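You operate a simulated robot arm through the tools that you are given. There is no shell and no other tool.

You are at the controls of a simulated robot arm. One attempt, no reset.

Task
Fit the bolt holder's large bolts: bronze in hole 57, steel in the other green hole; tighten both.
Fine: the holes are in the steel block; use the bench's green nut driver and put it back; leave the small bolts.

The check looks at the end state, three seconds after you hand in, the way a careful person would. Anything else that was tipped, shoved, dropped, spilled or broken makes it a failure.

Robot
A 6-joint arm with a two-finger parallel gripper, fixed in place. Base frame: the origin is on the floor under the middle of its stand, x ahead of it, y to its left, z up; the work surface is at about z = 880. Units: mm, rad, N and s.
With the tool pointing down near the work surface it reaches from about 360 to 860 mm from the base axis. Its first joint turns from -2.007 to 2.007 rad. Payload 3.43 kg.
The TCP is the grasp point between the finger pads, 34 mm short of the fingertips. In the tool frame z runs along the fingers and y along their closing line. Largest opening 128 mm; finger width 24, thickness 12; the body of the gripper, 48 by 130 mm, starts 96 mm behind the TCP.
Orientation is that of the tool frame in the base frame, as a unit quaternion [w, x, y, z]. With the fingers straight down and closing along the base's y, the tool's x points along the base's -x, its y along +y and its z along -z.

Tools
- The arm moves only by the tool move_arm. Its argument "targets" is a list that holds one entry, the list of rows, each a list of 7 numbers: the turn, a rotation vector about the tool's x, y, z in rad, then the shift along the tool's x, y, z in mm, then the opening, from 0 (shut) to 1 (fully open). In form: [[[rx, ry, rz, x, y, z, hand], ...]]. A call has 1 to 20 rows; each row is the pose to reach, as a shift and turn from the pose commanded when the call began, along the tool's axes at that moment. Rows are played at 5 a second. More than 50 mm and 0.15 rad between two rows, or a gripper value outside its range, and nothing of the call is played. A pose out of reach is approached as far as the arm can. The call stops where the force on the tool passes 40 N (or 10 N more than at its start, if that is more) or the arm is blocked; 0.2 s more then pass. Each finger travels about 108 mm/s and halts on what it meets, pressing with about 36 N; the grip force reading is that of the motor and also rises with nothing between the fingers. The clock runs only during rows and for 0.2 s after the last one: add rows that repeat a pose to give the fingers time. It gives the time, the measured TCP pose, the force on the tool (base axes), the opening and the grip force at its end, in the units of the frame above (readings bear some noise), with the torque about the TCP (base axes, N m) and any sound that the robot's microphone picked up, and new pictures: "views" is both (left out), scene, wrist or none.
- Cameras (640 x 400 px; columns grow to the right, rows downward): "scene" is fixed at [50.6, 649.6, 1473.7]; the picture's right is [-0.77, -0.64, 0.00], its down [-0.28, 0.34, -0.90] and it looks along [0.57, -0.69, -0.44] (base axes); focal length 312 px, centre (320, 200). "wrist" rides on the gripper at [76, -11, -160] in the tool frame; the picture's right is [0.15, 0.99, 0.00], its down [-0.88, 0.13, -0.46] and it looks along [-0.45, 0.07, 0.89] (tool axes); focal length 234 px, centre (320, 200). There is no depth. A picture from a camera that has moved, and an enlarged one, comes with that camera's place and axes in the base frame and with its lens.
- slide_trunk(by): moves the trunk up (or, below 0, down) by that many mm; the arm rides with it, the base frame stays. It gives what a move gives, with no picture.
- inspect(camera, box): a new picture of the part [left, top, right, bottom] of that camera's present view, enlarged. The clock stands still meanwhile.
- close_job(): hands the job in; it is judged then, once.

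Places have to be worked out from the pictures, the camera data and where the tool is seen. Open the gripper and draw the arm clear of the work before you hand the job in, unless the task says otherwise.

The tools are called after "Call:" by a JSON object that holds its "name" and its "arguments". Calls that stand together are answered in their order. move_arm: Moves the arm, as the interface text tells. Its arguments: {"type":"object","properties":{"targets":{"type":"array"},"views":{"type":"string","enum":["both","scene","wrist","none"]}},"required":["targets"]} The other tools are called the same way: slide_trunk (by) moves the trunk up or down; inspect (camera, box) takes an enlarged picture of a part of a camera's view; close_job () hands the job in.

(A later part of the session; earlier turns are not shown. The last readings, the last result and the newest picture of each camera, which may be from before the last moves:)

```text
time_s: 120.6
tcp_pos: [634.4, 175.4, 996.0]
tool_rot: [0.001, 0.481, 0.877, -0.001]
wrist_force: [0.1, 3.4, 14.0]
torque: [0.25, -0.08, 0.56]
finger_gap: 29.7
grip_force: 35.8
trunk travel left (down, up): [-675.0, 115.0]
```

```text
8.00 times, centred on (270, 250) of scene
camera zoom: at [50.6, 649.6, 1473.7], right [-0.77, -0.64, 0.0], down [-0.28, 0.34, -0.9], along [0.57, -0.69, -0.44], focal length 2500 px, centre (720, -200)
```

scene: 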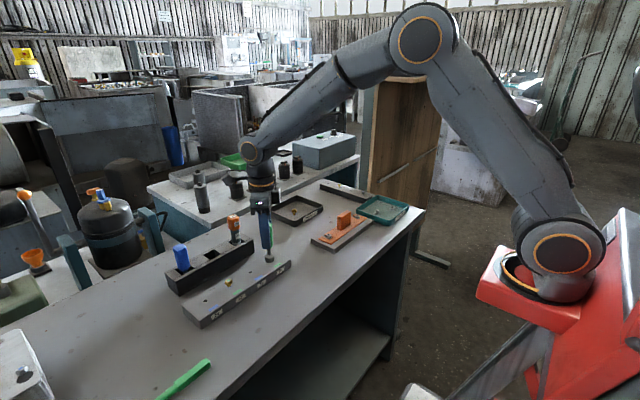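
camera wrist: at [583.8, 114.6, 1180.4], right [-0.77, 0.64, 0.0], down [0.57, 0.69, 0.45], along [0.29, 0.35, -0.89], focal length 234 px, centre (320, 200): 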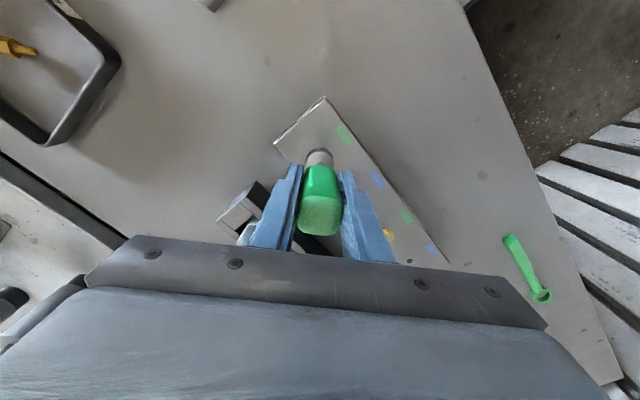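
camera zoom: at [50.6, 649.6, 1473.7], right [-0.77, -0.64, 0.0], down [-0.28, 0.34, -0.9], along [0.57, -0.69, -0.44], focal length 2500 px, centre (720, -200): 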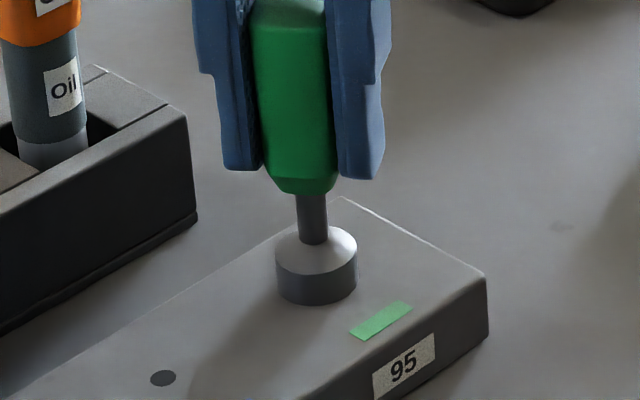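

Torque returned to 0.56 N·m. I turn about 60° further, then lift and compare the head's height and angle.

Call:
{"name": "move_arm", "arguments": {"targets": [[[0, 0, 0.1, -0.04, 0.17, 0, 0], [0, 0, 0.2, -0.09, 0.33, 0, 0], [0, 0, 0.3, -0.17, 0.49, 0, 0], [0, 0, 0.4, -0.26, 0.64, 0, 0], [0, 0, 0.5, -0.36, 0.77, 0, 0]]], "views": "none"}}

Call:
{"name": "move_arm", "arguments": {"targets": [[[0, 0, 0.1, -0.04, 0.17, 0, 0], [0, 0, 0.2, -0.09, 0.33, 0, 0], [0, 0, 0.3, -0.17, 0.49, 0, 0], [0, 0, 0.4, -0.26, 0.64, 0, 0], [0, 0, 0.5, -0.36, 0.77, 0, 0]]], "views": "none"}}

Call:
{"name": "inspect", "arguments": {"camera": "wrist", "box": [260, 120, 380, 260]}}

Call:
{"name": "inspect", "arguments": {"camera": "scene", "box": [250, 225, 290, 275]}}

```text
time_s: 121.8
tcp_pos: [634.6, 176.1, 995.5]
tool_rot: [0.001, 0.683, 0.73, -0.001]
wrist_force: [1.2, 2.8, 10.2]
torque: [0.19, -0.06, 0.52]
finger_gap: 29.5
grip_force: 35.7
trunk travel left (down, up): [-675.0, 115.0]
```

```text
time_s: 123.0
tcp_pos: [635.3, 174.1, 994.9]
tool_rot: [0.001, 0.842, 0.54, -0.002]
wrist_force: [-0.9, 1.0, 9.6]
torque: [0.07, 0.13, 0.51]
finger_gap: 29.6
grip_force: 36.1
trunk travel left (down, up): [-675.0, 115.0]
```

```text
2.86 times, centred on (320, 190) of wrist
camera zoom: at [655.4, 248.1, 1155.3], right [0.96, -0.28, 0.0], down [-0.25, -0.85, 0.46], along [-0.13, -0.44, -0.89], focal length 669 px, centre (320, 229)
```

zoom: 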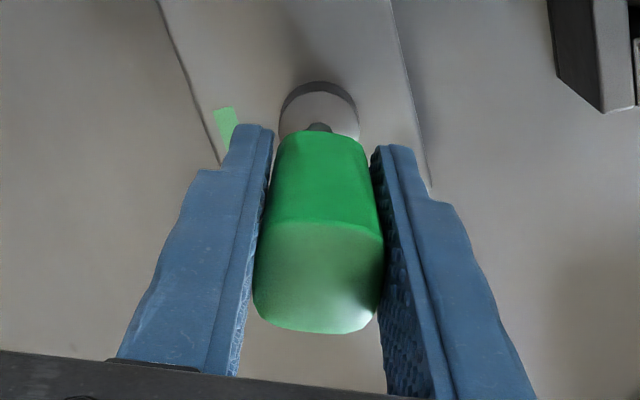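

```text
8.00 times, centred on (270, 250) of scene
camera zoom: at [50.6, 649.6, 1473.7], right [-0.77, -0.64, 0.0], down [-0.28, 0.34, -0.9], along [0.57, -0.69, -0.44], focal length 2500 px, centre (720, -200)
```

zoom: 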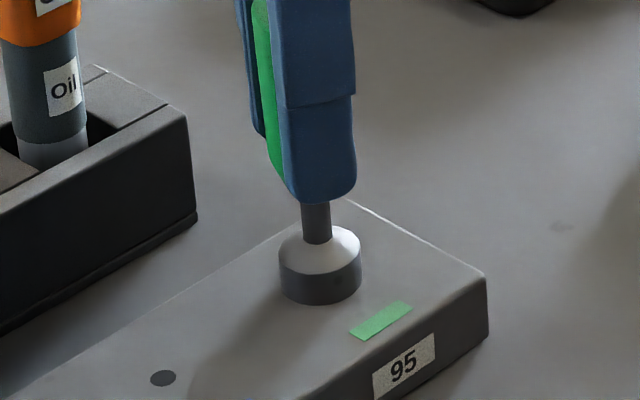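

I lift off to compare the head with the previous picture.

Call:
{"name": "move_arm", "arguments": {"targets": [[[0, 0, -0.08, 0.02, -0.1, 0, 0], [0, 0, -0.08, 0.02, -0.1, -2, 0], [0, 0, -0.08, 0.02, -0.1, -5, 0], [0, 0, -0.08, 0.02, -0.1, -10, 0], [0, 0, -0.08, 0.02, -0.1, -16, 0], [0, 0, -0.08, 0.02, -0.1, -24, 0], [0, 0, -0.08, 0.02, -0.1, -32, 0], [0, 0, -0.08, 0.02, -0.1, -40, 0]]], "views": "none"}}

Call:
{"name": "inspect", "arguments": {"camera": "scene", "box": [262, 248, 278, 266]}}

Call:
{"name": "inspect", "arguments": {"camera": "scene", "box": [240, 190, 300, 270]}}

```text
time_s: 124.8
tcp_pos: [636.6, 177.1, 1035.4]
tool_rot: [0.0, 0.82, 0.573, -0.001]
wrist_force: [0.4, -0.2, -1.2]
torque: [-0.02, 0.03, -0.01]
finger_gap: 29.6
grip_force: 36.6
trunk travel left (down, up): [-675.0, 115.0]
```

```text
16.00 times, centred on (270, 257) of scene
camera zoom: at [50.6, 649.6, 1473.7], right [-0.77, -0.64, 0.0], down [-0.28, 0.34, -0.9], along [0.57, -0.69, -0.44], focal length 5000 px, centre (1120, -712)
```

zoom: 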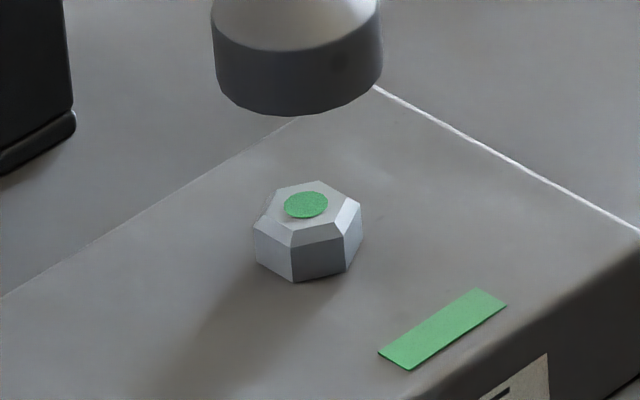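

```text
5.00 times, centred on (270, 230) of scene
camera zoom: at [50.6, 649.6, 1473.7], right [-0.77, -0.64, 0.0], down [-0.28, 0.34, -0.9], along [0.57, -0.69, -0.44], focal length 1562 px, centre (570, 50)
```

zoom: 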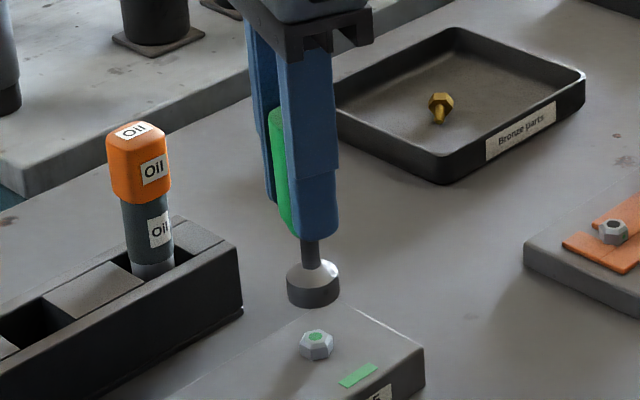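

The head's angle is identical to before, so the steel bolt is at its stop; the driver now only slips at its ~0.55 N·m limit. It is tight. Now I move to the bronze bolt in hole 57, rotating counter-clockwise on the way to reset the wrist.

Call:
{"name": "move_arm", "arguments": {"targets": [[[0, 0, -0.14, 0, 0, -15, 0], [0, 0, -0.28, 2, -1, -30, 0], [0, 0, -0.42, 10, -4, -30, 0], [0, 0, -0.56, 22, -8, -30, 0], [0, 0, -0.7, 34, -13, -30, 0], [0, 0, -0.84, 46, -17, -30, 0], [0, 0, -0.98, 58, -22, -30, 0], [0, 0, -1.12, 70, -26, -30, 0], [0, 0, -1.26, 82, -31, -30, 0], [0, 0, -1.4, 94, -35, -30, 0], [0, 0, -1.54, 106, -40, -30, 0], [0, 0, -1.68, 116, -43.5, -30, 0], [0, 0, -1.82, 124, -46.5, -30, 0], [0, 0, -1.96, 128.7, -48.1, -30, 0], [0, 0, -2.1, 128.7, -48.1, -30, 0], [0, 0, -2.24, 128.7, -48.1, -30, 0], [0, 0, -2.38, 128.7, -48.1, -30, 0], [0, 0, -2.52, 128.7, -48.1, -30, 0], [0, 0, -2.66, 128.7, -48.1, -30, 0], [0, 0, -2.8, 128.7, -48.1, -30, 0]]], "views": "wrist"}}

Call:
{"name": "inspect", "arguments": {"camera": "scene", "box": [190, 190, 290, 300]}}

```text
time_s: 129.0
tcp_pos: [636.2, 313.8, 1064.8]
tool_rot: [0.0, -0.427, 0.904, -0.001]
wrist_force: [-0.1, 0.5, -1.5]
torque: [0.01, -0.03, 0.0]
finger_gap: 29.7
grip_force: 36.2
trunk travel left (down, up): [-675.0, 115.0]
camera wrist: at [594.0, 247.0, 1225.2], right [-0.86, 0.52, 0.0], down [0.46, 0.76, 0.45], along [0.24, 0.39, -0.89], focal length 234 px, centre (320, 200)
```

wrist: 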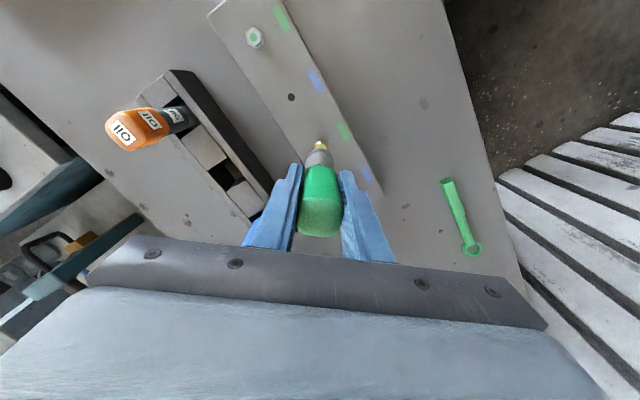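

```text
3.64 times, centred on (240, 245) of scene
camera zoom: at [50.6, 649.6, 1473.7], right [-0.77, -0.64, 0.0], down [-0.28, 0.34, -0.9], along [0.57, -0.69, -0.44], focal length 1136 px, centre (611, 36)
```

zoom: 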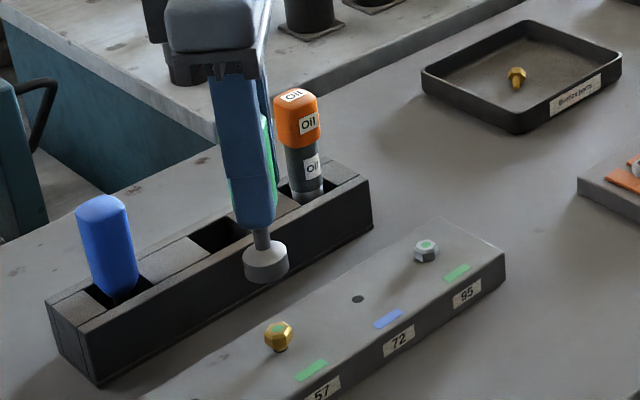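

Yaw is now +50°. I zoom to measure the bronze bolt against the socket from this side.

Call:
{"name": "inspect", "arguments": {"camera": "wrist", "box": [280, 110, 360, 230]}}

Call:
{"name": "inspect", "arguments": {"camera": "scene", "box": [215, 240, 255, 290]}}

```text
3.33 times, centred on (320, 170) of wrist
camera zoom: at [594.0, 247.0, 1225.2], right [-0.86, 0.52, 0.0], down [0.46, 0.76, 0.45], along [0.24, 0.39, -0.89], focal length 781 px, centre (320, 300)
```

zoom: 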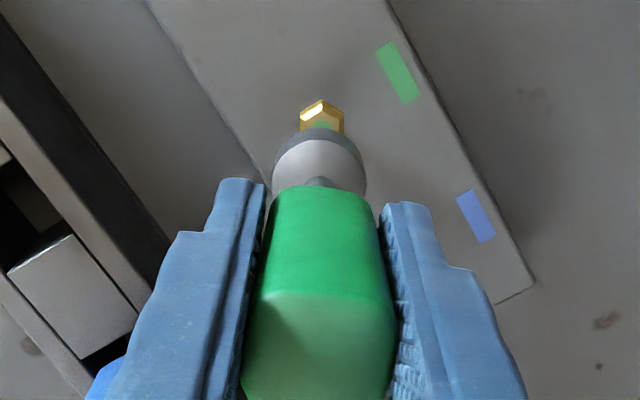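

```text
8.00 times, centred on (235, 265) of scene
camera zoom: at [50.6, 649.6, 1473.7], right [-0.77, -0.64, 0.0], down [-0.28, 0.34, -0.9], along [0.57, -0.69, -0.44], focal length 2500 px, centre (1000, -320)
```

zoom: 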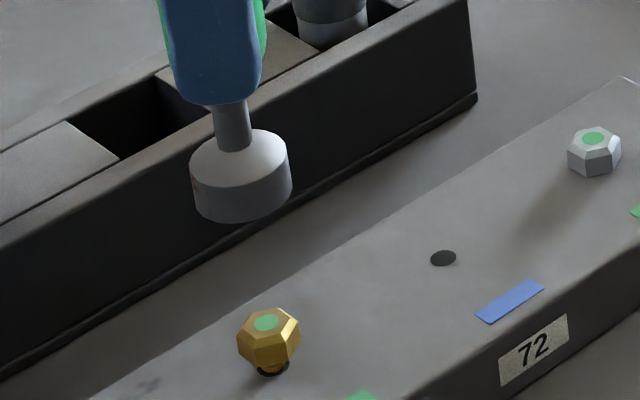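

Both views agree the bolt is about (-0.9, +1.3) mm from the socket axis. I rotate on to yaw ≈172°, a full stroke's start with the hex lined up, applying this correction.

Call:
{"name": "move_arm", "arguments": {"targets": [[[0, 0, -0.14, -0.2, 0, 0, 0], [0, 0, -0.28, -0.4, 0, 0, 0], [0, 0, -0.42, -0.6, 0, 0, 0], [0, 0, -0.56, -0.8, 0, 0, 0], [0, 0, -0.7, -1.0, 0, 0, 0], [0, 0, -0.84, -1.2, 0, 0, 0], [0, 0, -0.98, -1.4, 0, 0, 0], [0, 0, -1.12, -1.6, -0.1, 0, 0], [0, 0, -1.26, -1.8, -0.1, 0, 0], [0, 0, -1.4, -2.0, -0.2, 0, 0], [0, 0, -1.54, -2.2, -0.2, 0, 0], [0, 0, -1.68, -2.4, -0.3, 0, 0], [0, 0, -1.82, -2.6, -0.3, 0, 0], [0, 0, -1.96, -2.7, -0.4, 0, 0], [0, 0, -2.1, -2.8, -0.45, 0, 0], [0, 0, -2.12, -2.88, -0.49, 0, 0], [0, 0, -2.12, -2.88, -0.49, 0, 0]]], "views": "wrist"}}

Call:
{"name": "inspect", "arguments": {"camera": "wrist", "box": [280, 100, 360, 230]}}

Call:
{"name": "inspect", "arguments": {"camera": "scene", "box": [215, 240, 255, 290]}}

```text
time_s: 132.6
tcp_pos: [636.3, 314.4, 1065.4]
tool_rot: [0.002, 0.998, -0.07, 0.0]
wrist_force: [1.0, 0.0, -1.7]
torque: [-0.04, -0.02, 0.0]
finger_gap: 29.4
grip_force: 35.8
trunk travel left (down, up): [-675.0, 115.0]
camera wrist: at [712.3, 314.9, 1224.8], right [0.01, -1.0, 0.0], down [-0.89, 0.0, 0.46], along [-0.46, -0.01, -0.89], focal length 234 px, centre (320, 200)
```

wrist: 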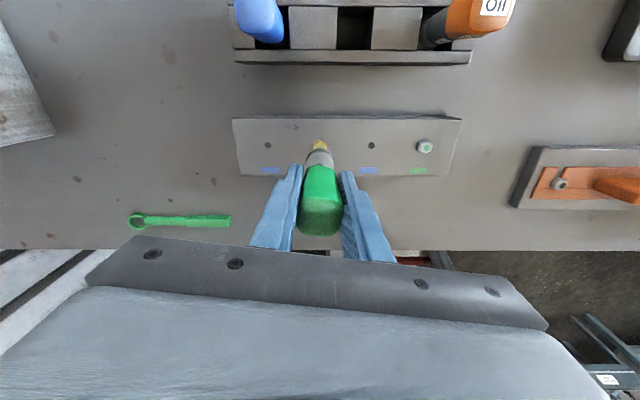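

```text
3.08 times, centred on (320, 165) of wrist
camera zoom: at [712.3, 314.9, 1224.8], right [0.01, -1.0, 0.0], down [-0.89, 0.0, 0.46], along [-0.46, -0.01, -0.89], focal length 720 px, centre (320, 308)
```

zoom: 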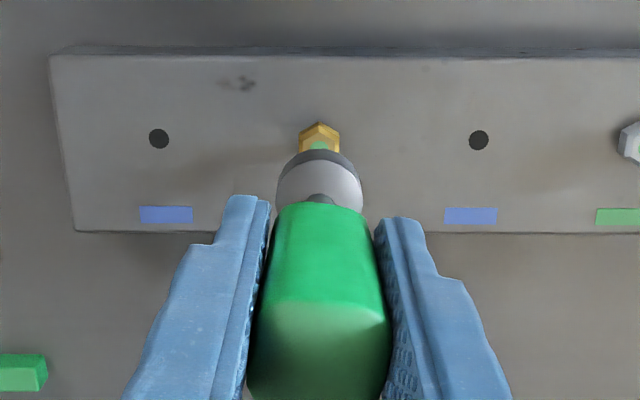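

```text
8.00 times, centred on (235, 265) of scene
camera zoom: at [50.6, 649.6, 1473.7], right [-0.77, -0.64, 0.0], down [-0.28, 0.34, -0.9], along [0.57, -0.69, -0.44], focal length 2500 px, centre (1000, -320)
```

zoom: 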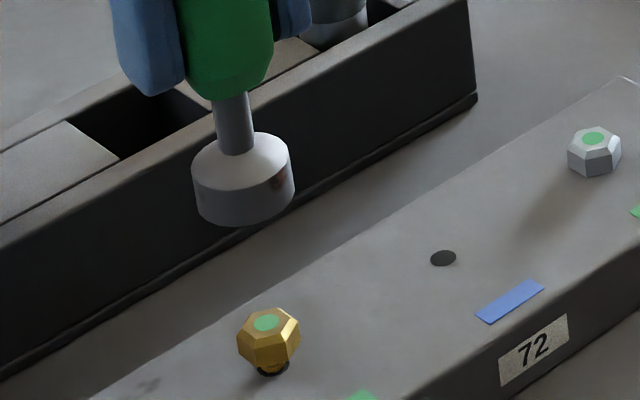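

Well aligned now. I shift 0.4 mm in x and descend to just above the bronze head.

Call:
{"name": "move_arm", "arguments": {"targets": [[[0, 0, 0, 0.4, 0, 12, 0], [0, 0, 0, 0.4, 0, 25, 0], [0, 0, 0, 0.4, 0, 36, 0], [0, 0, 0, 0.4, 0, 43, 0], [0, 0, 0, 0.4, 0, 45, 0]]], "views": "none"}}

Call:
{"name": "inspect", "arguments": {"camera": "scene", "box": [215, 240, 255, 290]}}

```text
time_s: 133.8
tcp_pos: [637.0, 315.0, 1019.7]
tool_rot: [0.001, 0.997, -0.071, 0.0]
wrist_force: [0.6, -0.1, -1.1]
torque: [-0.02, 0.03, -0.01]
finger_gap: 29.6
grip_force: 36.0
trunk travel left (down, up): [-675.0, 115.0]
```

```text
8.00 times, centred on (235, 265) of scene
camera zoom: at [50.6, 649.6, 1473.7], right [-0.77, -0.64, 0.0], down [-0.28, 0.34, -0.9], along [0.57, -0.69, -0.44], focal length 2500 px, centre (1000, -320)
```

zoom: 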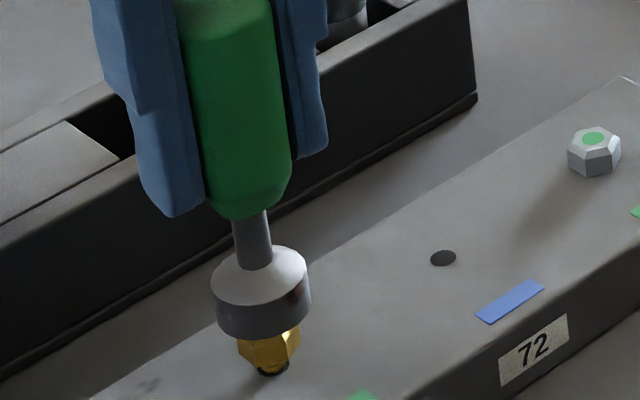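

Aligned within about 0.3 mm. I lower slowly over the head.

Call:
{"name": "move_arm", "arguments": {"targets": [[[0, 0, 0, 0, 0, 2, 0], [0, 0, 0, 0, 0, 4, 0], [0, 0, 0, 0, 0, 5, 0], [0, 0, 0, 0, 0, 6, 0], [0, 0, 0, 0, 0, 7.2, 0], [0, 0, 0, 0, 0, 8.5, 0], [0, 0, 0, 0, 0, 10, 0]]], "views": "none"}}

Call:
{"name": "inspect", "arguments": {"camera": "scene", "box": [215, 240, 255, 290]}}

```text
time_s: 135.4
tcp_pos: [638.1, 314.8, 1009.5]
tool_rot: [0.002, 0.997, -0.071, 0.0]
wrist_force: [0.8, -0.3, -0.6]
torque: [-0.02, 0.01, 0.01]
finger_gap: 29.6
grip_force: 36.5
trunk travel left (down, up): [-675.0, 115.0]
```

```text
8.00 times, centred on (235, 265) of scene
camera zoom: at [50.6, 649.6, 1473.7], right [-0.77, -0.64, 0.0], down [-0.28, 0.34, -0.9], along [0.57, -0.69, -0.44], focal length 2500 px, centre (1000, -320)
```

zoom: 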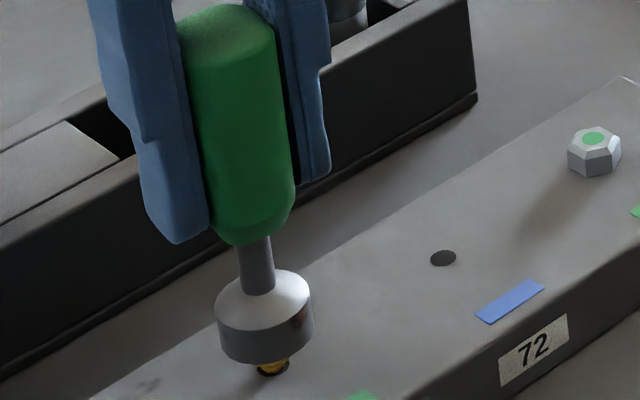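

The socket slid over the head freely. I lower until light contact.

Call:
{"name": "move_arm", "arguments": {"targets": [[[0, 0, 0, 0, 0, 1.5, 0], [0, 0, 0, 0, 0, 3, 0], [0, 0, 0, 0, 0, 4, 0], [0, 0, 0, 0, 0, 5, 0]]], "views": "none"}}

```text
time_s: 136.4
tcp_pos: [636.7, 314.7, 1005.1]
tool_rot: [0.002, 0.997, -0.071, 0.0]
wrist_force: [0.4, 0.5, -0.1]
torque: [-0.03, 0.02, 0.02]
finger_gap: 29.2
grip_force: 35.8
trunk travel left (down, up): [-675.0, 115.0]
```

Call:
{"name": "move_arm", "arguments": {"targets": [[[0, 0, 0, 0, 0, 0.7, 0], [0, 0, 0, 0, 0, 1.4, 0], [0, 0, 0, 0, 0, 2.1, 0]]], "views": "none"}}

Call:
{"name": "inspect", "arguments": {"camera": "scene", "box": [215, 240, 255, 290]}}

```text
time_s: 137.2
tcp_pos: [636.5, 314.9, 1003.7]
tool_rot: [0.002, 0.997, -0.071, 0.0]
wrist_force: [-0.6, -0.3, -0.7]
torque: [0.02, 0.01, 0.0]
finger_gap: 29.5
grip_force: 35.8
trunk travel left (down, up): [-675.0, 115.0]
```

```text
8.00 times, centred on (235, 265) of scene
camera zoom: at [50.6, 649.6, 1473.7], right [-0.77, -0.64, 0.0], down [-0.28, 0.34, -0.9], along [0.57, -0.69, -0.44], focal length 2500 px, centre (1000, -320)
```

zoom: 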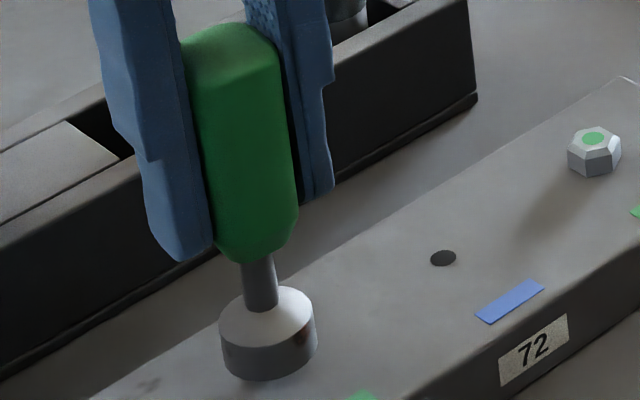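

The socket covers the head with no contact force yet. I continue down in small steps.

Call:
{"name": "move_arm", "arguments": {"targets": [[[0, 0, 0, 0, 0, 0.6, 0], [0, 0, 0, 0, 0, 1.2, 0], [0, 0, 0, 0, 0, 1.8, 0]]], "views": "none"}}

```text
time_s: 138.0
tcp_pos: [636.8, 313.8, 1001.7]
tool_rot: [0.001, 0.997, -0.071, 0.0]
wrist_force: [1.3, 0.0, 11.6]
torque: [0.0, 0.0, 0.01]
finger_gap: 29.5
grip_force: 36.3
trunk travel left (down, up): [-675.0, 115.0]
```

Contact at 11.6 N. I start the first clockwise stroke on the bronze bolt, about 146° with a gentle follow.

Call:
{"name": "move_arm", "arguments": {"targets": [[[0, 0, 0.15, -0.06, 0.25, 0.04, 0], [0, 0, 0.3, -0.17, 0.49, 0.1, 0], [0, 0, 0.45, -0.3, 0.71, 0.18, 0], [0, 0, 0.6, -0.47, 0.91, 0.26, 0], [0, 0, 0.75, -0.66, 1.08, 0.34, 0], [0, 0, 0.9, -0.88, 1.22, 0.42, 0], [0, 0, 1.05, -1.11, 1.32, 0.5, 0], [0, 0, 1.2, -1.36, 1.39, 0.58, 0], [0, 0, 1.35, -1.62, 1.42, 0.66, 0], [0, 0, 1.5, -1.88, 1.42, 0.74, 0], [0, 0, 1.65, -2.13, 1.37, 0.82, 0], [0, 0, 1.8, -2.38, 1.29, 0.9, 0], [0, 0, 1.95, -2.61, 1.17, 0.98, 0], [0, 0, 2.1, -2.82, 1.02, 1.06, 0], [0, 0, 2.25, -3.0, 0.83, 1.14, 0], [0, 0, 2.4, -3.16, 0.63, 1.22, 0], [0, 0, 2.55, -3.28, 0.4, 1.3, 0]]], "views": "none"}}

Call:
{"name": "inspect", "arguments": {"camera": "scene", "box": [215, 240, 255, 290]}}

Call:
{"name": "inspect", "arguments": {"camera": "wrist", "box": [260, 120, 380, 260]}}

```text
time_s: 141.6
tcp_pos: [633.4, 314.4, 999.7]
tool_rot: [0.0, -0.221, 0.975, -0.001]
wrist_force: [0.0, 0.0, 18.4]
torque: [0.02, -0.03, 0.06]
finger_gap: 29.5
grip_force: 35.7
trunk travel left (down, up): [-675.0, 115.0]
```

```text
8.00 times, centred on (235, 265) of scene
camera zoom: at [50.6, 649.6, 1473.7], right [-0.77, -0.64, 0.0], down [-0.28, 0.34, -0.9], along [0.57, -0.69, -0.44], focal length 2500 px, centre (1000, -320)
```

zoom: 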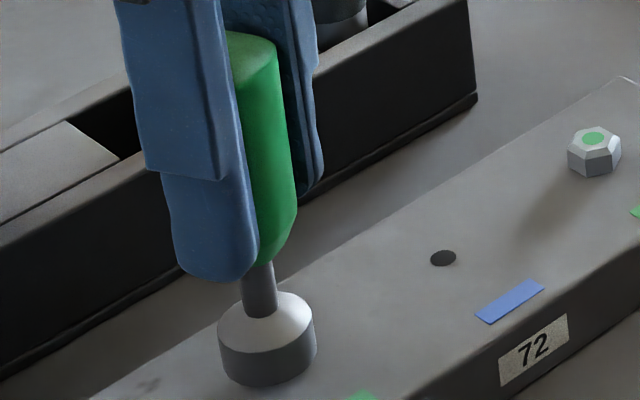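

```text
2.86 times, centred on (320, 190) of wrist
camera zoom: at [568.5, 271.3, 1160.2], right [-0.56, 0.83, 0.0], down [0.74, 0.5, 0.45], along [0.38, 0.25, -0.89], focal length 669 px, centre (320, 229)
```

zoom: 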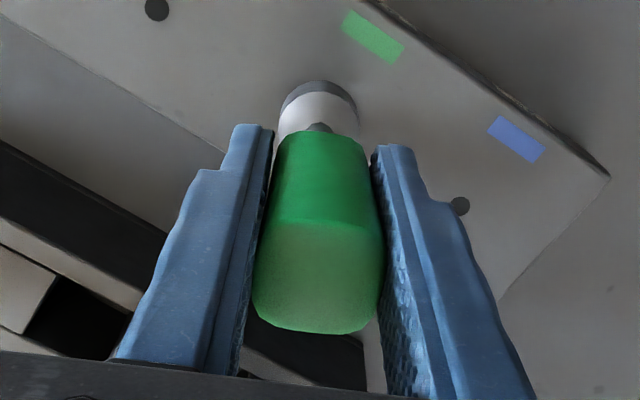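

The bolt is advancing; the force is 18 N, so I reduce the follow rate and continue another 143°.

Call:
{"name": "move_arm", "arguments": {"targets": [[[0, 0, 0.15, -0.06, 0.25, 0, 0], [0, 0, 0.3, -0.17, 0.49, 0, 0], [0, 0, 0.45, -0.3, 0.71, 0.05, 0], [0, 0, 0.6, -0.47, 0.91, 0.1, 0], [0, 0, 0.75, -0.66, 1.08, 0.15, 0], [0, 0, 0.9, -0.88, 1.22, 0.22, 0], [0, 0, 1.05, -1.11, 1.32, 0.3, 0], [0, 0, 1.2, -1.36, 1.39, 0.38, 0], [0, 0, 1.35, -1.62, 1.42, 0.46, 0], [0, 0, 1.5, -1.88, 1.42, 0.54, 0]]], "views": "none"}}

Call:
{"name": "inspect", "arguments": {"camera": "scene", "box": [215, 240, 255, 290]}}

```text
time_s: 143.8
tcp_pos: [633.8, 316.2, 998.9]
tool_rot: [0.0, 0.503, 0.864, -0.001]
wrist_force: [-0.4, 0.0, 5.6]
torque: [-0.02, 0.12, 0.0]
finger_gap: 29.4
grip_force: 35.7
trunk travel left (down, up): [-675.0, 115.0]
```

```text
8.00 times, centred on (235, 265) of scene
camera zoom: at [50.6, 649.6, 1473.7], right [-0.77, -0.64, 0.0], down [-0.28, 0.34, -0.9], along [0.57, -0.69, -0.44], focal length 2500 px, centre (1000, -320)
```

zoom: 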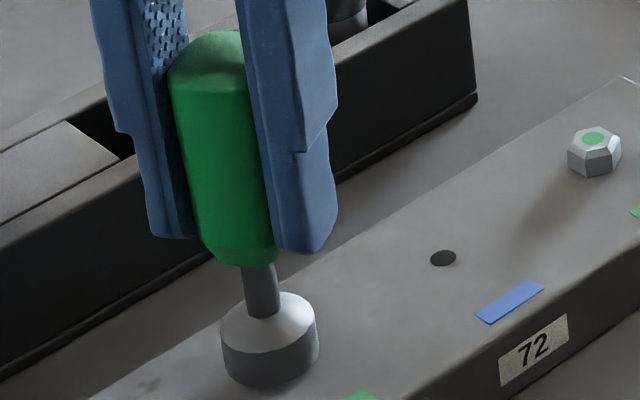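

Force dropped to 5.6 N as the bolt threaded in. I continue to about yaw -129°.

Call:
{"name": "move_arm", "arguments": {"targets": [[[0, 0, 0.15, -0.06, 0.25, 0.1, 0], [0, 0, 0.3, -0.17, 0.49, 0.2, 0], [0, 0, 0.45, -0.3, 0.71, 0.3, 0], [0, 0, 0.6, -0.47, 0.91, 0.4, 0], [0, 0, 0.75, -0.66, 1.08, 0.5, 0], [0, 0, 0.9, -0.88, 1.22, 0.6, 0], [0, 0, 1.05, -1.11, 1.32, 0.7, 0], [0, 0, 1.2, -1.36, 1.39, 0.8, 0]]], "views": "none"}}

Call:
{"name": "inspect", "arguments": {"camera": "scene", "box": [215, 240, 255, 290]}}

```text
time_s: 145.6
tcp_pos: [637.4, 316.2, 998.8]
tool_rot: [0.001, 0.903, 0.429, 0.0]
wrist_force: [1.1, -0.3, -2.1]
torque: [0.02, -0.04, 0.07]
finger_gap: 29.4
grip_force: 36.2
trunk travel left (down, up): [-675.0, 115.0]
```

```text
8.00 times, centred on (235, 265) of scene
camera zoom: at [50.6, 649.6, 1473.7], right [-0.77, -0.64, 0.0], down [-0.28, 0.34, -0.9], along [0.57, -0.69, -0.44], focal length 2500 px, centre (1000, -320)
```

zoom: 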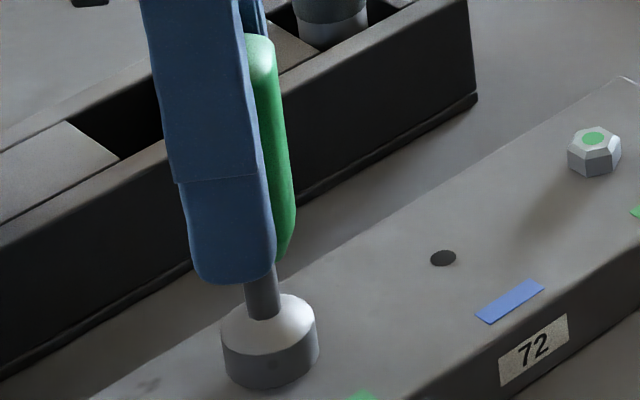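

Vertical contact is gone, so this stroke is used up. I lift the socket off, check the head, and ratchet back.

Call:
{"name": "move_arm", "arguments": {"targets": [[[0, 0, -0.04, 0, -0.05, -2, 0], [0, 0, -0.04, 0, -0.05, -6, 0], [0, 0, -0.04, 0, -0.05, -12, 0], [0, 0, -0.04, 0, -0.05, -20, 0], [0, 0, -0.04, 0, -0.05, -28, 0], [0, 0, -0.04, 0, -0.05, -28, 0]]], "views": "none"}}

Call:
{"name": "inspect", "arguments": {"camera": "scene", "box": [215, 240, 255, 290]}}

Call:
{"name": "move_arm", "arguments": {"targets": [[[0, 0, -0.14, -0.05, -0.23, 0, 0], [0, 0, -0.28, -0.13, -0.45, 0, 0], [0, 0, -0.42, -0.25, -0.67, 0, 0], [0, 0, -0.56, -0.4, -0.85, 0, 0], [0, 0, -0.7, -0.58, -1.0, 0, 0], [0, 0, -0.84, -0.75, -1.2, 0, 0], [0, 0, -0.98, -0.95, -1.35, 0, 0], [0, 0, -1.12, -1.15, -1.45, 0, 0], [0, 0, -1.26, -1.35, -1.5, 0, 0], [0, 0, -1.4, -1.55, -1.55, 0, 0], [0, 0, -1.54, -1.75, -1.6, 0, 0], [0, 0, -1.68, -1.95, -1.62, 0, 0], [0, 0, -1.82, -2.15, -1.63, 0, 0], [0, 0, -1.96, -2.35, -1.6, 0, 0], [0, 0, -2.1, -2.5, -1.57, 0, 0], [0, 0, -2.24, -2.65, -1.53, 0, 0], [0, 0, -2.38, -2.8, -1.5, 0, 0], [0, 0, -2.52, -2.93, -1.45, 0, 0], [0, 0, -2.618, -3.02, -1.41, 0, 0]]], "views": "none"}}

Call:
{"name": "move_arm", "arguments": {"targets": [[[0, 0, -0.14, -0.05, -0.23, 0, 0], [0, 0, -0.28, -0.13, -0.45, 0, 0], [0, 0, -0.42, -0.25, -0.67, 0, 0], [0, 0, -0.56, -0.4, -0.85, 0, 0], [0, 0, -0.7, -0.58, -1.0, 0, 0], [0, 0, -0.84, -0.75, -1.2, 0, 0], [0, 0, -0.98, -0.95, -1.35, 0, 0], [0, 0, -1.12, -1.15, -1.45, 0, 0], [0, 0, -1.26, -1.35, -1.5, 0, 0], [0, 0, -1.4, -1.55, -1.55, 0, 0], [0, 0, -1.54, -1.75, -1.6, 0, 0], [0, 0, -1.68, -1.95, -1.62, 0, 0], [0, 0, -1.82, -2.15, -1.63, 0, 0], [0, 0, -1.96, -2.35, -1.6, 0, 0], [0, 0, -2.1, -2.5, -1.57, 0, 0], [0, 0, -2.24, -2.65, -1.53, 0, 0], [0, 0, -2.38, -2.8, -1.5, 0, 0], [0, 0, -2.52, -2.93, -1.45, 0, 0], [0, 0, -2.618, -3.02, -1.41, 0, 0]]], "views": "none"}}

Call:
{"name": "inspect", "arguments": {"camera": "scene", "box": [215, 240, 255, 290]}}

Call:
{"name": "inspect", "arguments": {"camera": "wrist", "box": [260, 100, 380, 260]}}

```text
time_s: 147.0
tcp_pos: [636.9, 316.7, 1026.6]
tool_rot: [0.002, 0.894, 0.449, -0.001]
wrist_force: [0.2, -0.9, -1.0]
torque: [-0.03, 0.01, 0.02]
finger_gap: 29.3
grip_force: 36.1
trunk travel left (down, up): [-675.0, 115.0]
```

```text
8.00 times, centred on (235, 265) of scene
camera zoom: at [50.6, 649.6, 1473.7], right [-0.77, -0.64, 0.0], down [-0.28, 0.34, -0.9], along [0.57, -0.69, -0.44], focal length 2500 px, centre (1000, -320)
```

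zoom: 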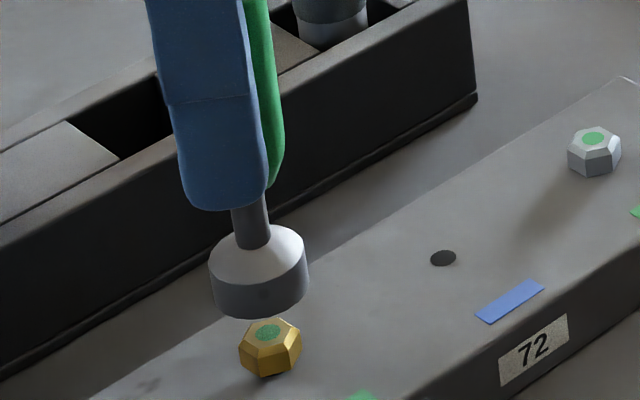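

```text
time_s: 151.0
tcp_pos: [633.7, 315.6, 1026.2]
tool_rot: [-0.001, -0.203, 0.979, -0.001]
wrist_force: [0.3, 0.3, -1.6]
torque: [0.02, 0.0, 0.02]
finger_gap: 29.6
grip_force: 35.8
trunk travel left (down, up): [-675.0, 115.0]
```

```text
time_s: 155.0
tcp_pos: [636.6, 314.3, 1028.1]
tool_rot: [0.002, 0.998, -0.056, 0.0]
wrist_force: [0.0, 0.6, -0.8]
torque: [0.04, 0.02, -0.01]
finger_gap: 29.4
grip_force: 36.1
trunk travel left (down, up): [-675.0, 115.0]
```

```text
8.00 times, centred on (235, 265) of scene
camera zoom: at [50.6, 649.6, 1473.7], right [-0.77, -0.64, 0.0], down [-0.28, 0.34, -0.9], along [0.57, -0.69, -0.44], focal length 2500 px, centre (1000, -320)
```

zoom: 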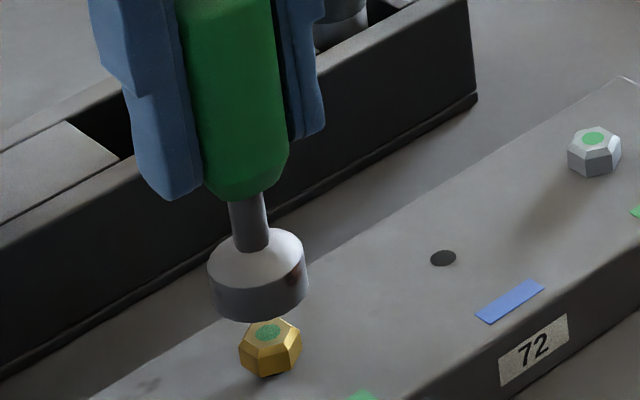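

```text
2.50 times, centred on (320, 180) of wrist
camera zoom: at [712.7, 317.1, 1186.4], right [0.03, -1.0, 0.0], down [-0.89, -0.03, 0.46], along [-0.46, -0.02, -0.89], focal length 585 px, centre (320, 250)
```

zoom: 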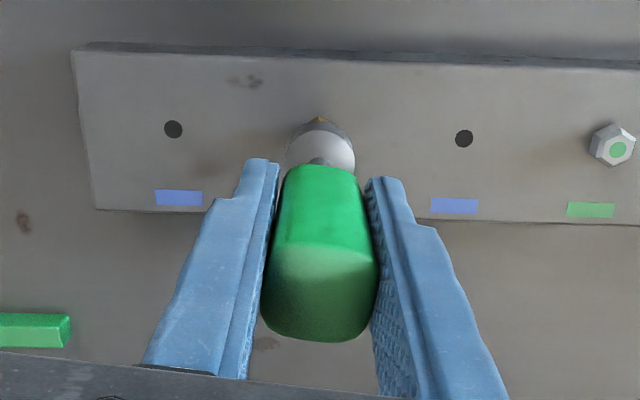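

Head well lower now. The socket is aligned over it at yaw 174°, so I lower it back on.

Call:
{"name": "move_arm", "arguments": {"targets": [[[0, 0, 0, 0, 0, 5, 0], [0, 0, 0, 0, 0, 10, 0], [0, 0, 0, 0, 0, 14, 0], [0, 0, 0, 0, 0, 17, 0], [0, 0, 0, 0, 0, 20, 0], [0, 0, 0, 0, 0, 23, 0], [0, 0, 0, 0, 0, 25.5, 0]]], "views": "none"}}

Call:
{"name": "inspect", "arguments": {"camera": "scene", "box": [215, 240, 255, 290]}}

```text
time_s: 156.6
tcp_pos: [637.0, 313.6, 1001.5]
tool_rot: [0.002, 0.998, -0.058, 0.0]
wrist_force: [-0.4, 0.1, -1.2]
torque: [0.01, 0.01, 0.01]
finger_gap: 29.3
grip_force: 35.9
trunk travel left (down, up): [-675.0, 115.0]
```

```text
8.00 times, centred on (235, 265) of scene
camera zoom: at [50.6, 649.6, 1473.7], right [-0.77, -0.64, 0.0], down [-0.28, 0.34, -0.9], along [0.57, -0.69, -0.44], focal length 2500 px, centre (1000, -320)
```

zoom: 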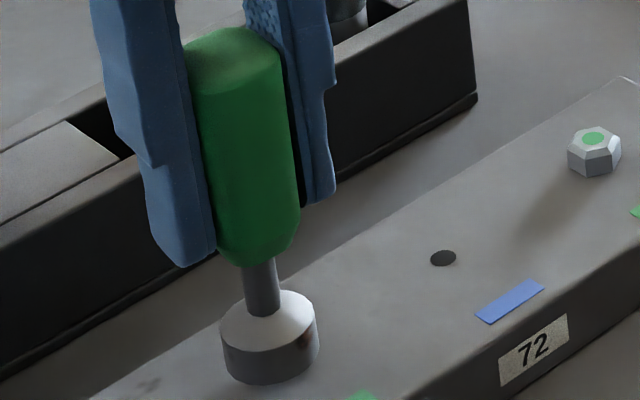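

Engaged freely. I lower the last bit until contact.

Call:
{"name": "move_arm", "arguments": {"targets": [[[0, 0, 0, 0, 0, 1, 0], [0, 0, 0, 0, 0, 2, 0], [0, 0, 0, 0, 0, 3, 0]]], "views": "none"}}

```text
time_s: 157.4
tcp_pos: [636.6, 314.6, 998.7]
tool_rot: [0.002, 0.998, -0.059, 0.0]
wrist_force: [0.4, 0.9, 0.1]
torque: [-0.01, 0.01, -0.02]
finger_gap: 29.4
grip_force: 35.6
trunk travel left (down, up): [-675.0, 115.0]
```

Call:
{"name": "move_arm", "arguments": {"targets": [[[0, 0, 0, 0, 0, 0.7, 0], [0, 0, 0, 0, 0, 1.4, 0], [0, 0, 0, 0, 0, 1.9, 0]]], "views": "none"}}

```text
time_s: 158.2
tcp_pos: [636.8, 315.2, 997.3]
tool_rot: [0.0, 0.998, -0.058, 0.001]
wrist_force: [-3.2, -0.6, 15.8]
torque: [-0.1, 0.22, 0.02]
finger_gap: 29.4
grip_force: 36.1
trunk travel left (down, up): [-675.0, 115.0]
```

Contact at 15.8 N. Second clockwise stroke on the bronze bolt, 146° first.

Call:
{"name": "move_arm", "arguments": {"targets": [[[0, 0, 0.15, -0.06, 0.25, 0, 0], [0, 0, 0.3, -0.17, 0.49, 0.02, 0], [0, 0, 0.45, -0.3, 0.71, 0.05, 0], [0, 0, 0.6, -0.47, 0.91, 0.1, 0], [0, 0, 0.75, -0.66, 1.08, 0.16, 0], [0, 0, 0.9, -0.88, 1.22, 0.22, 0], [0, 0, 1.05, -1.11, 1.32, 0.28, 0], [0, 0, 1.2, -1.36, 1.39, 0.34, 0], [0, 0, 1.35, -1.62, 1.42, 0.4, 0], [0, 0, 1.5, -1.88, 1.42, 0.46, 0], [0, 0, 1.65, -2.13, 1.37, 0.52, 0], [0, 0, 1.8, -2.38, 1.29, 0.58, 0], [0, 0, 1.95, -2.61, 1.17, 0.64, 0], [0, 0, 2.1, -2.82, 1.02, 0.7, 0], [0, 0, 2.25, -3.0, 0.83, 0.76, 0], [0, 0, 2.4, -3.16, 0.63, 0.82, 0], [0, 0, 2.55, -3.28, 0.4, 0.88, 0]]], "views": "none"}}

Call:
{"name": "inspect", "arguments": {"camera": "scene", "box": [215, 240, 255, 290]}}

```text
time_s: 161.8
tcp_pos: [632.6, 314.6, 995.0]
tool_rot: [-0.001, -0.235, 0.972, -0.001]
wrist_force: [-1.3, 0.6, 18.2]
torque: [-0.01, 0.07, 0.0]
finger_gap: 29.4
grip_force: 35.9
trunk travel left (down, up): [-675.0, 115.0]
```

```text
8.00 times, centred on (235, 265) of scene
camera zoom: at [50.6, 649.6, 1473.7], right [-0.77, -0.64, 0.0], down [-0.28, 0.34, -0.9], along [0.57, -0.69, -0.44], focal length 2500 px, centre (1000, -320)
```

zoom: 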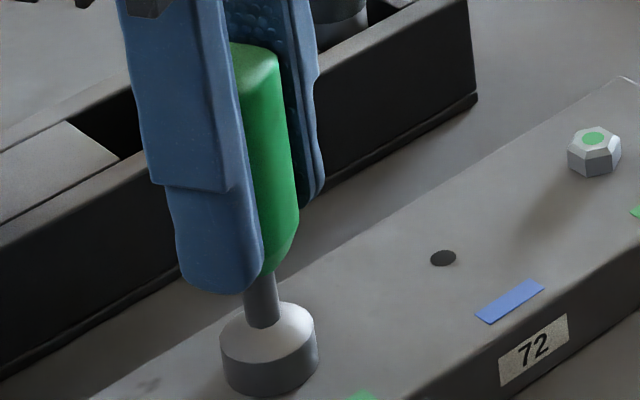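

The rim is close to the block. I continue turning without extra follow and watch for torque.

Call:
{"name": "move_arm", "arguments": {"targets": [[[0, 0, 0.15, -0.06, 0.25, 0, 0], [0, 0, 0.3, -0.17, 0.49, 0, 0], [0, 0, 0.45, -0.3, 0.71, 0, 0], [0, 0, 0.6, -0.47, 0.91, 0, 0], [0, 0, 0.75, -0.66, 1.08, 0, 0], [0, 0, 0.9, -0.88, 1.22, 0, 0]]], "views": "none"}}

Call:
{"name": "inspect", "arguments": {"camera": "scene", "box": [215, 240, 255, 290]}}

```text
time_s: 163.2
tcp_pos: [633.5, 316.5, 995.3]
tool_rot: [0.001, 0.213, 0.977, -0.002]
wrist_force: [-1.5, 0.8, 7.1]
torque: [0.08, 0.05, 0.02]
finger_gap: 29.7
grip_force: 36.5
trunk travel left (down, up): [-675.0, 115.0]
```

```text
8.00 times, centred on (235, 265) of scene
camera zoom: at [50.6, 649.6, 1473.7], right [-0.77, -0.64, 0.0], down [-0.28, 0.34, -0.9], along [0.57, -0.69, -0.44], focal length 2500 px, centre (1000, -320)
```

zoom: 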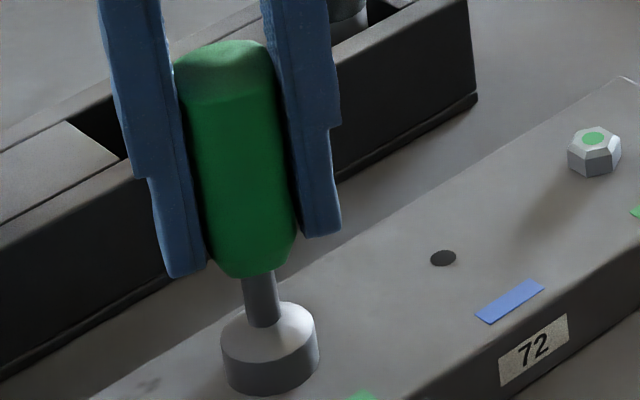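

Still threading in, with the force falling to 7 N. I continue another 52° with a small follow.

Call:
{"name": "move_arm", "arguments": {"targets": [[[0, 0, 0.15, -0.06, 0.25, 0.05, 0], [0, 0, 0.3, -0.17, 0.49, 0.12, 0], [0, 0, 0.45, -0.3, 0.71, 0.2, 0], [0, 0, 0.6, -0.47, 0.91, 0.28, 0], [0, 0, 0.75, -0.66, 1.08, 0.36, 0], [0, 0, 0.9, -0.88, 1.22, 0.44, 0]]], "views": "none"}}

Call:
{"name": "inspect", "arguments": {"camera": "scene", "box": [215, 240, 255, 290]}}

```text
time_s: 164.6
tcp_pos: [635.2, 317.4, 994.7]
tool_rot: [0.001, 0.615, 0.788, -0.001]
wrist_force: [-0.4, 0.6, 3.7]
torque: [0.05, -0.09, 0.11]
finger_gap: 29.4
grip_force: 36.4
trunk travel left (down, up): [-675.0, 115.0]
```

```text
8.00 times, centred on (235, 265) of scene
camera zoom: at [50.6, 649.6, 1473.7], right [-0.77, -0.64, 0.0], down [-0.28, 0.34, -0.9], along [0.57, -0.69, -0.44], focal length 2500 px, centre (1000, -320)
```

zoom: 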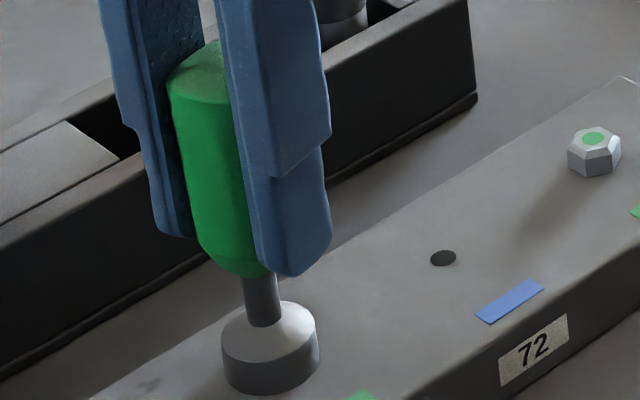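

Slight torque (0.11 N·m) appears. I continue another 46°.

Call:
{"name": "move_arm", "arguments": {"targets": [[[0, 0, 0.1, -0.04, 0.17, 0.05, 0], [0, 0, 0.2, -0.09, 0.33, 0.1, 0], [0, 0, 0.3, -0.17, 0.49, 0.15, 0], [0, 0, 0.4, -0.26, 0.64, 0.2, 0], [0, 0, 0.5, -0.36, 0.77, 0.25, 0], [0, 0, 0.6, -0.47, 0.91, 0.3, 0], [0, 0, 0.7, -0.6, 1.03, 0.35, 0], [0, 0, 0.8, -0.73, 1.13, 0.4, 0]]], "views": "none"}}

Call:
{"name": "inspect", "arguments": {"camera": "scene", "box": [215, 240, 255, 290]}}

Call:
{"name": "inspect", "arguments": {"camera": "wrist", "box": [260, 120, 380, 260]}}

```text
time_s: 166.4
tcp_pos: [636.4, 315.9, 994.3]
tool_rot: [0.001, 0.874, 0.485, 0.0]
wrist_force: [-0.4, -1.1, 7.4]
torque: [-0.18, 0.08, 0.51]
finger_gap: 29.5
grip_force: 35.8
trunk travel left (down, up): [-675.0, 115.0]
```

```text
8.00 times, centred on (235, 265) of scene
camera zoom: at [50.6, 649.6, 1473.7], right [-0.77, -0.64, 0.0], down [-0.28, 0.34, -0.9], along [0.57, -0.69, -0.44], focal length 2500 px, centre (1000, -320)
```

zoom: 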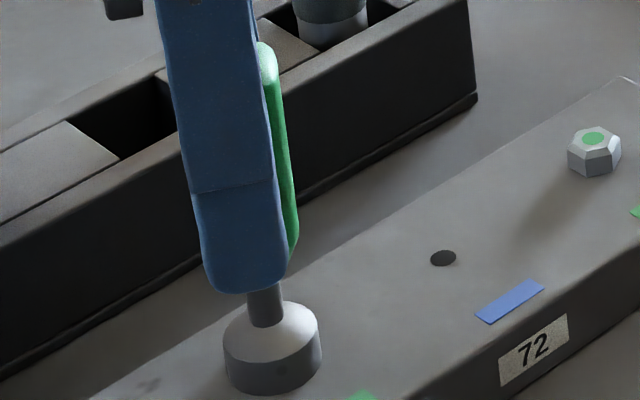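

```text
2.86 times, centred on (320, 190) of wrist
camera zoom: at [665.8, 386.1, 1154.6], right [0.92, -0.4, 0.0], down [-0.35, -0.82, 0.46], along [-0.18, -0.42, -0.89], focal length 669 px, centre (320, 229)
```

zoom: 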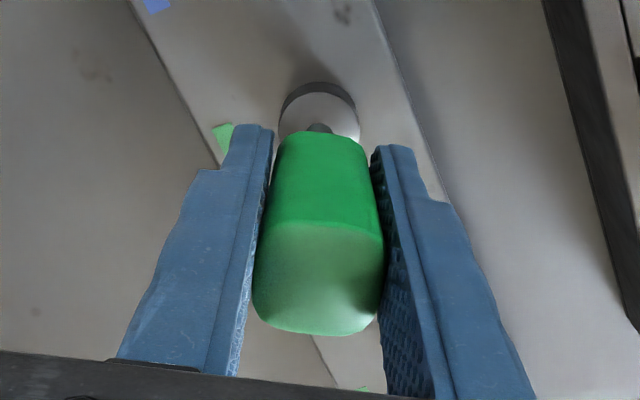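

Torque jumped to 0.51 N·m: the bronze bolt is seating. I add 11° more to confirm the plateau.

Call:
{"name": "move_arm", "arguments": {"targets": [[[0, 0, 0.07, -0.02, 0.12, 0, 0], [0, 0, 0.14, -0.06, 0.24, 0, 0], [0, 0, 0.2, -0.09, 0.33, 0, 0]]], "views": "none"}}

Call:
{"name": "move_arm", "arguments": {"targets": [[[0, 0, -0.1, 0.03, -0.15, 0, 0], [0, 0, -0.1, 0.03, -0.15, -2, 0], [0, 0, -0.1, 0.03, -0.15, -6, 0], [0, 0, -0.1, 0.03, -0.15, -12, 0], [0, 0, -0.1, 0.03, -0.15, -20, 0], [0, 0, -0.1, 0.03, -0.15, -30, 0], [0, 0, -0.1, 0.03, -0.15, -36, 0], [0, 0, -0.1, 0.03, -0.15, -36, 0]]], "views": "none"}}

Call:
{"name": "inspect", "arguments": {"camera": "scene", "box": [227, 262, 243, 280]}}

Call:
{"name": "inspect", "arguments": {"camera": "scene", "box": [215, 240, 255, 290]}}

```text
time_s: 167.2
tcp_pos: [637.1, 315.7, 994.6]
tool_rot: [0.001, 0.918, 0.396, -0.001]
wrist_force: [-1.5, -3.4, 8.8]
torque: [-0.18, 0.15, 0.48]
finger_gap: 29.6
grip_force: 35.9
trunk travel left (down, up): [-675.0, 115.0]
```

```text
time_s: 169.0
tcp_pos: [636.6, 316.4, 1028.9]
tool_rot: [0.002, 0.897, 0.443, -0.001]
wrist_force: [0.4, 0.9, -2.0]
torque: [0.01, 0.0, 0.0]
finger_gap: 29.4
grip_force: 36.2
trunk travel left (down, up): [-675.0, 115.0]
```

```text
16.00 times, centred on (235, 271) of scene
camera zoom: at [50.6, 649.6, 1473.7], right [-0.77, -0.64, 0.0], down [-0.28, 0.34, -0.9], along [0.57, -0.69, -0.44], focal length 5000 px, centre (1680, -936)
```

zoom: 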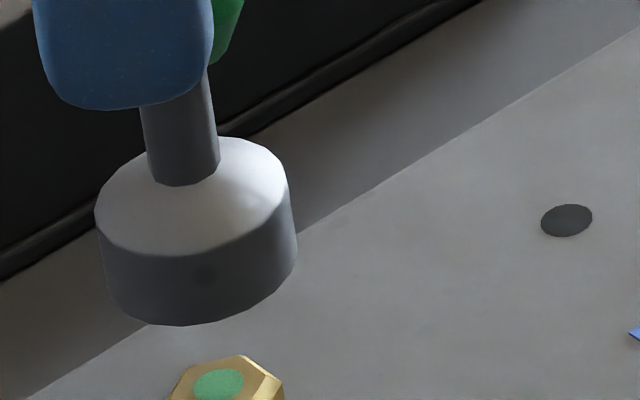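

```text
8.00 times, centred on (235, 265) of scene
camera zoom: at [50.6, 649.6, 1473.7], right [-0.77, -0.64, 0.0], down [-0.28, 0.34, -0.9], along [0.57, -0.69, -0.44], focal length 2500 px, centre (1000, -320)
```

zoom: 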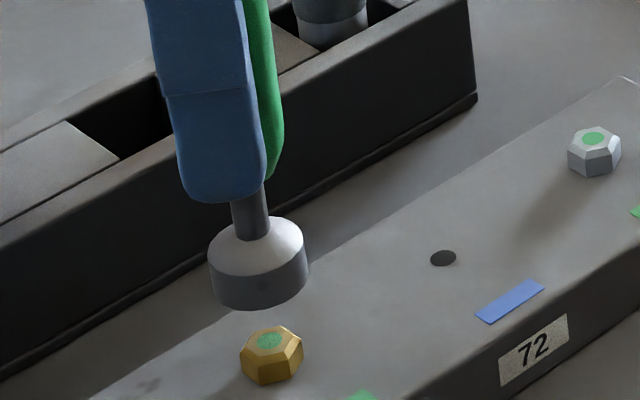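

I zoom on the bronze head to judge whether it is flush.

Call:
{"name": "inspect", "arguments": {"camera": "scene", "box": [220, 270, 240, 292]}}

Call:
{"name": "inspect", "arguments": {"camera": "scene", "box": [258, 246, 278, 268]}}

```text
16.00 times, centred on (230, 281) of scene
camera zoom: at [50.6, 649.6, 1473.7], right [-0.77, -0.64, 0.0], down [-0.28, 0.34, -0.9], along [0.57, -0.69, -0.44], focal length 5000 px, centre (1760, -1096)
```

zoom: 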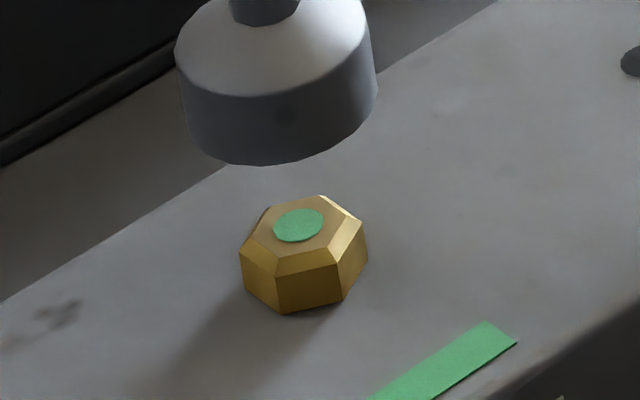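

```text
16.00 times, centred on (268, 257) of scene
camera zoom: at [50.6, 649.6, 1473.7], right [-0.77, -0.64, 0.0], down [-0.28, 0.34, -0.9], along [0.57, -0.69, -0.44], focal length 5000 px, centre (1152, -712)
```

zoom: 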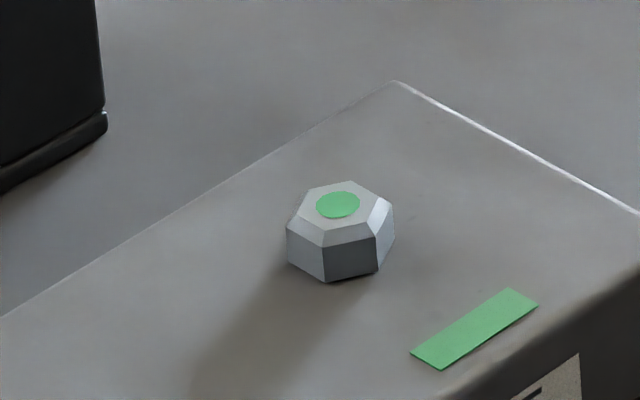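

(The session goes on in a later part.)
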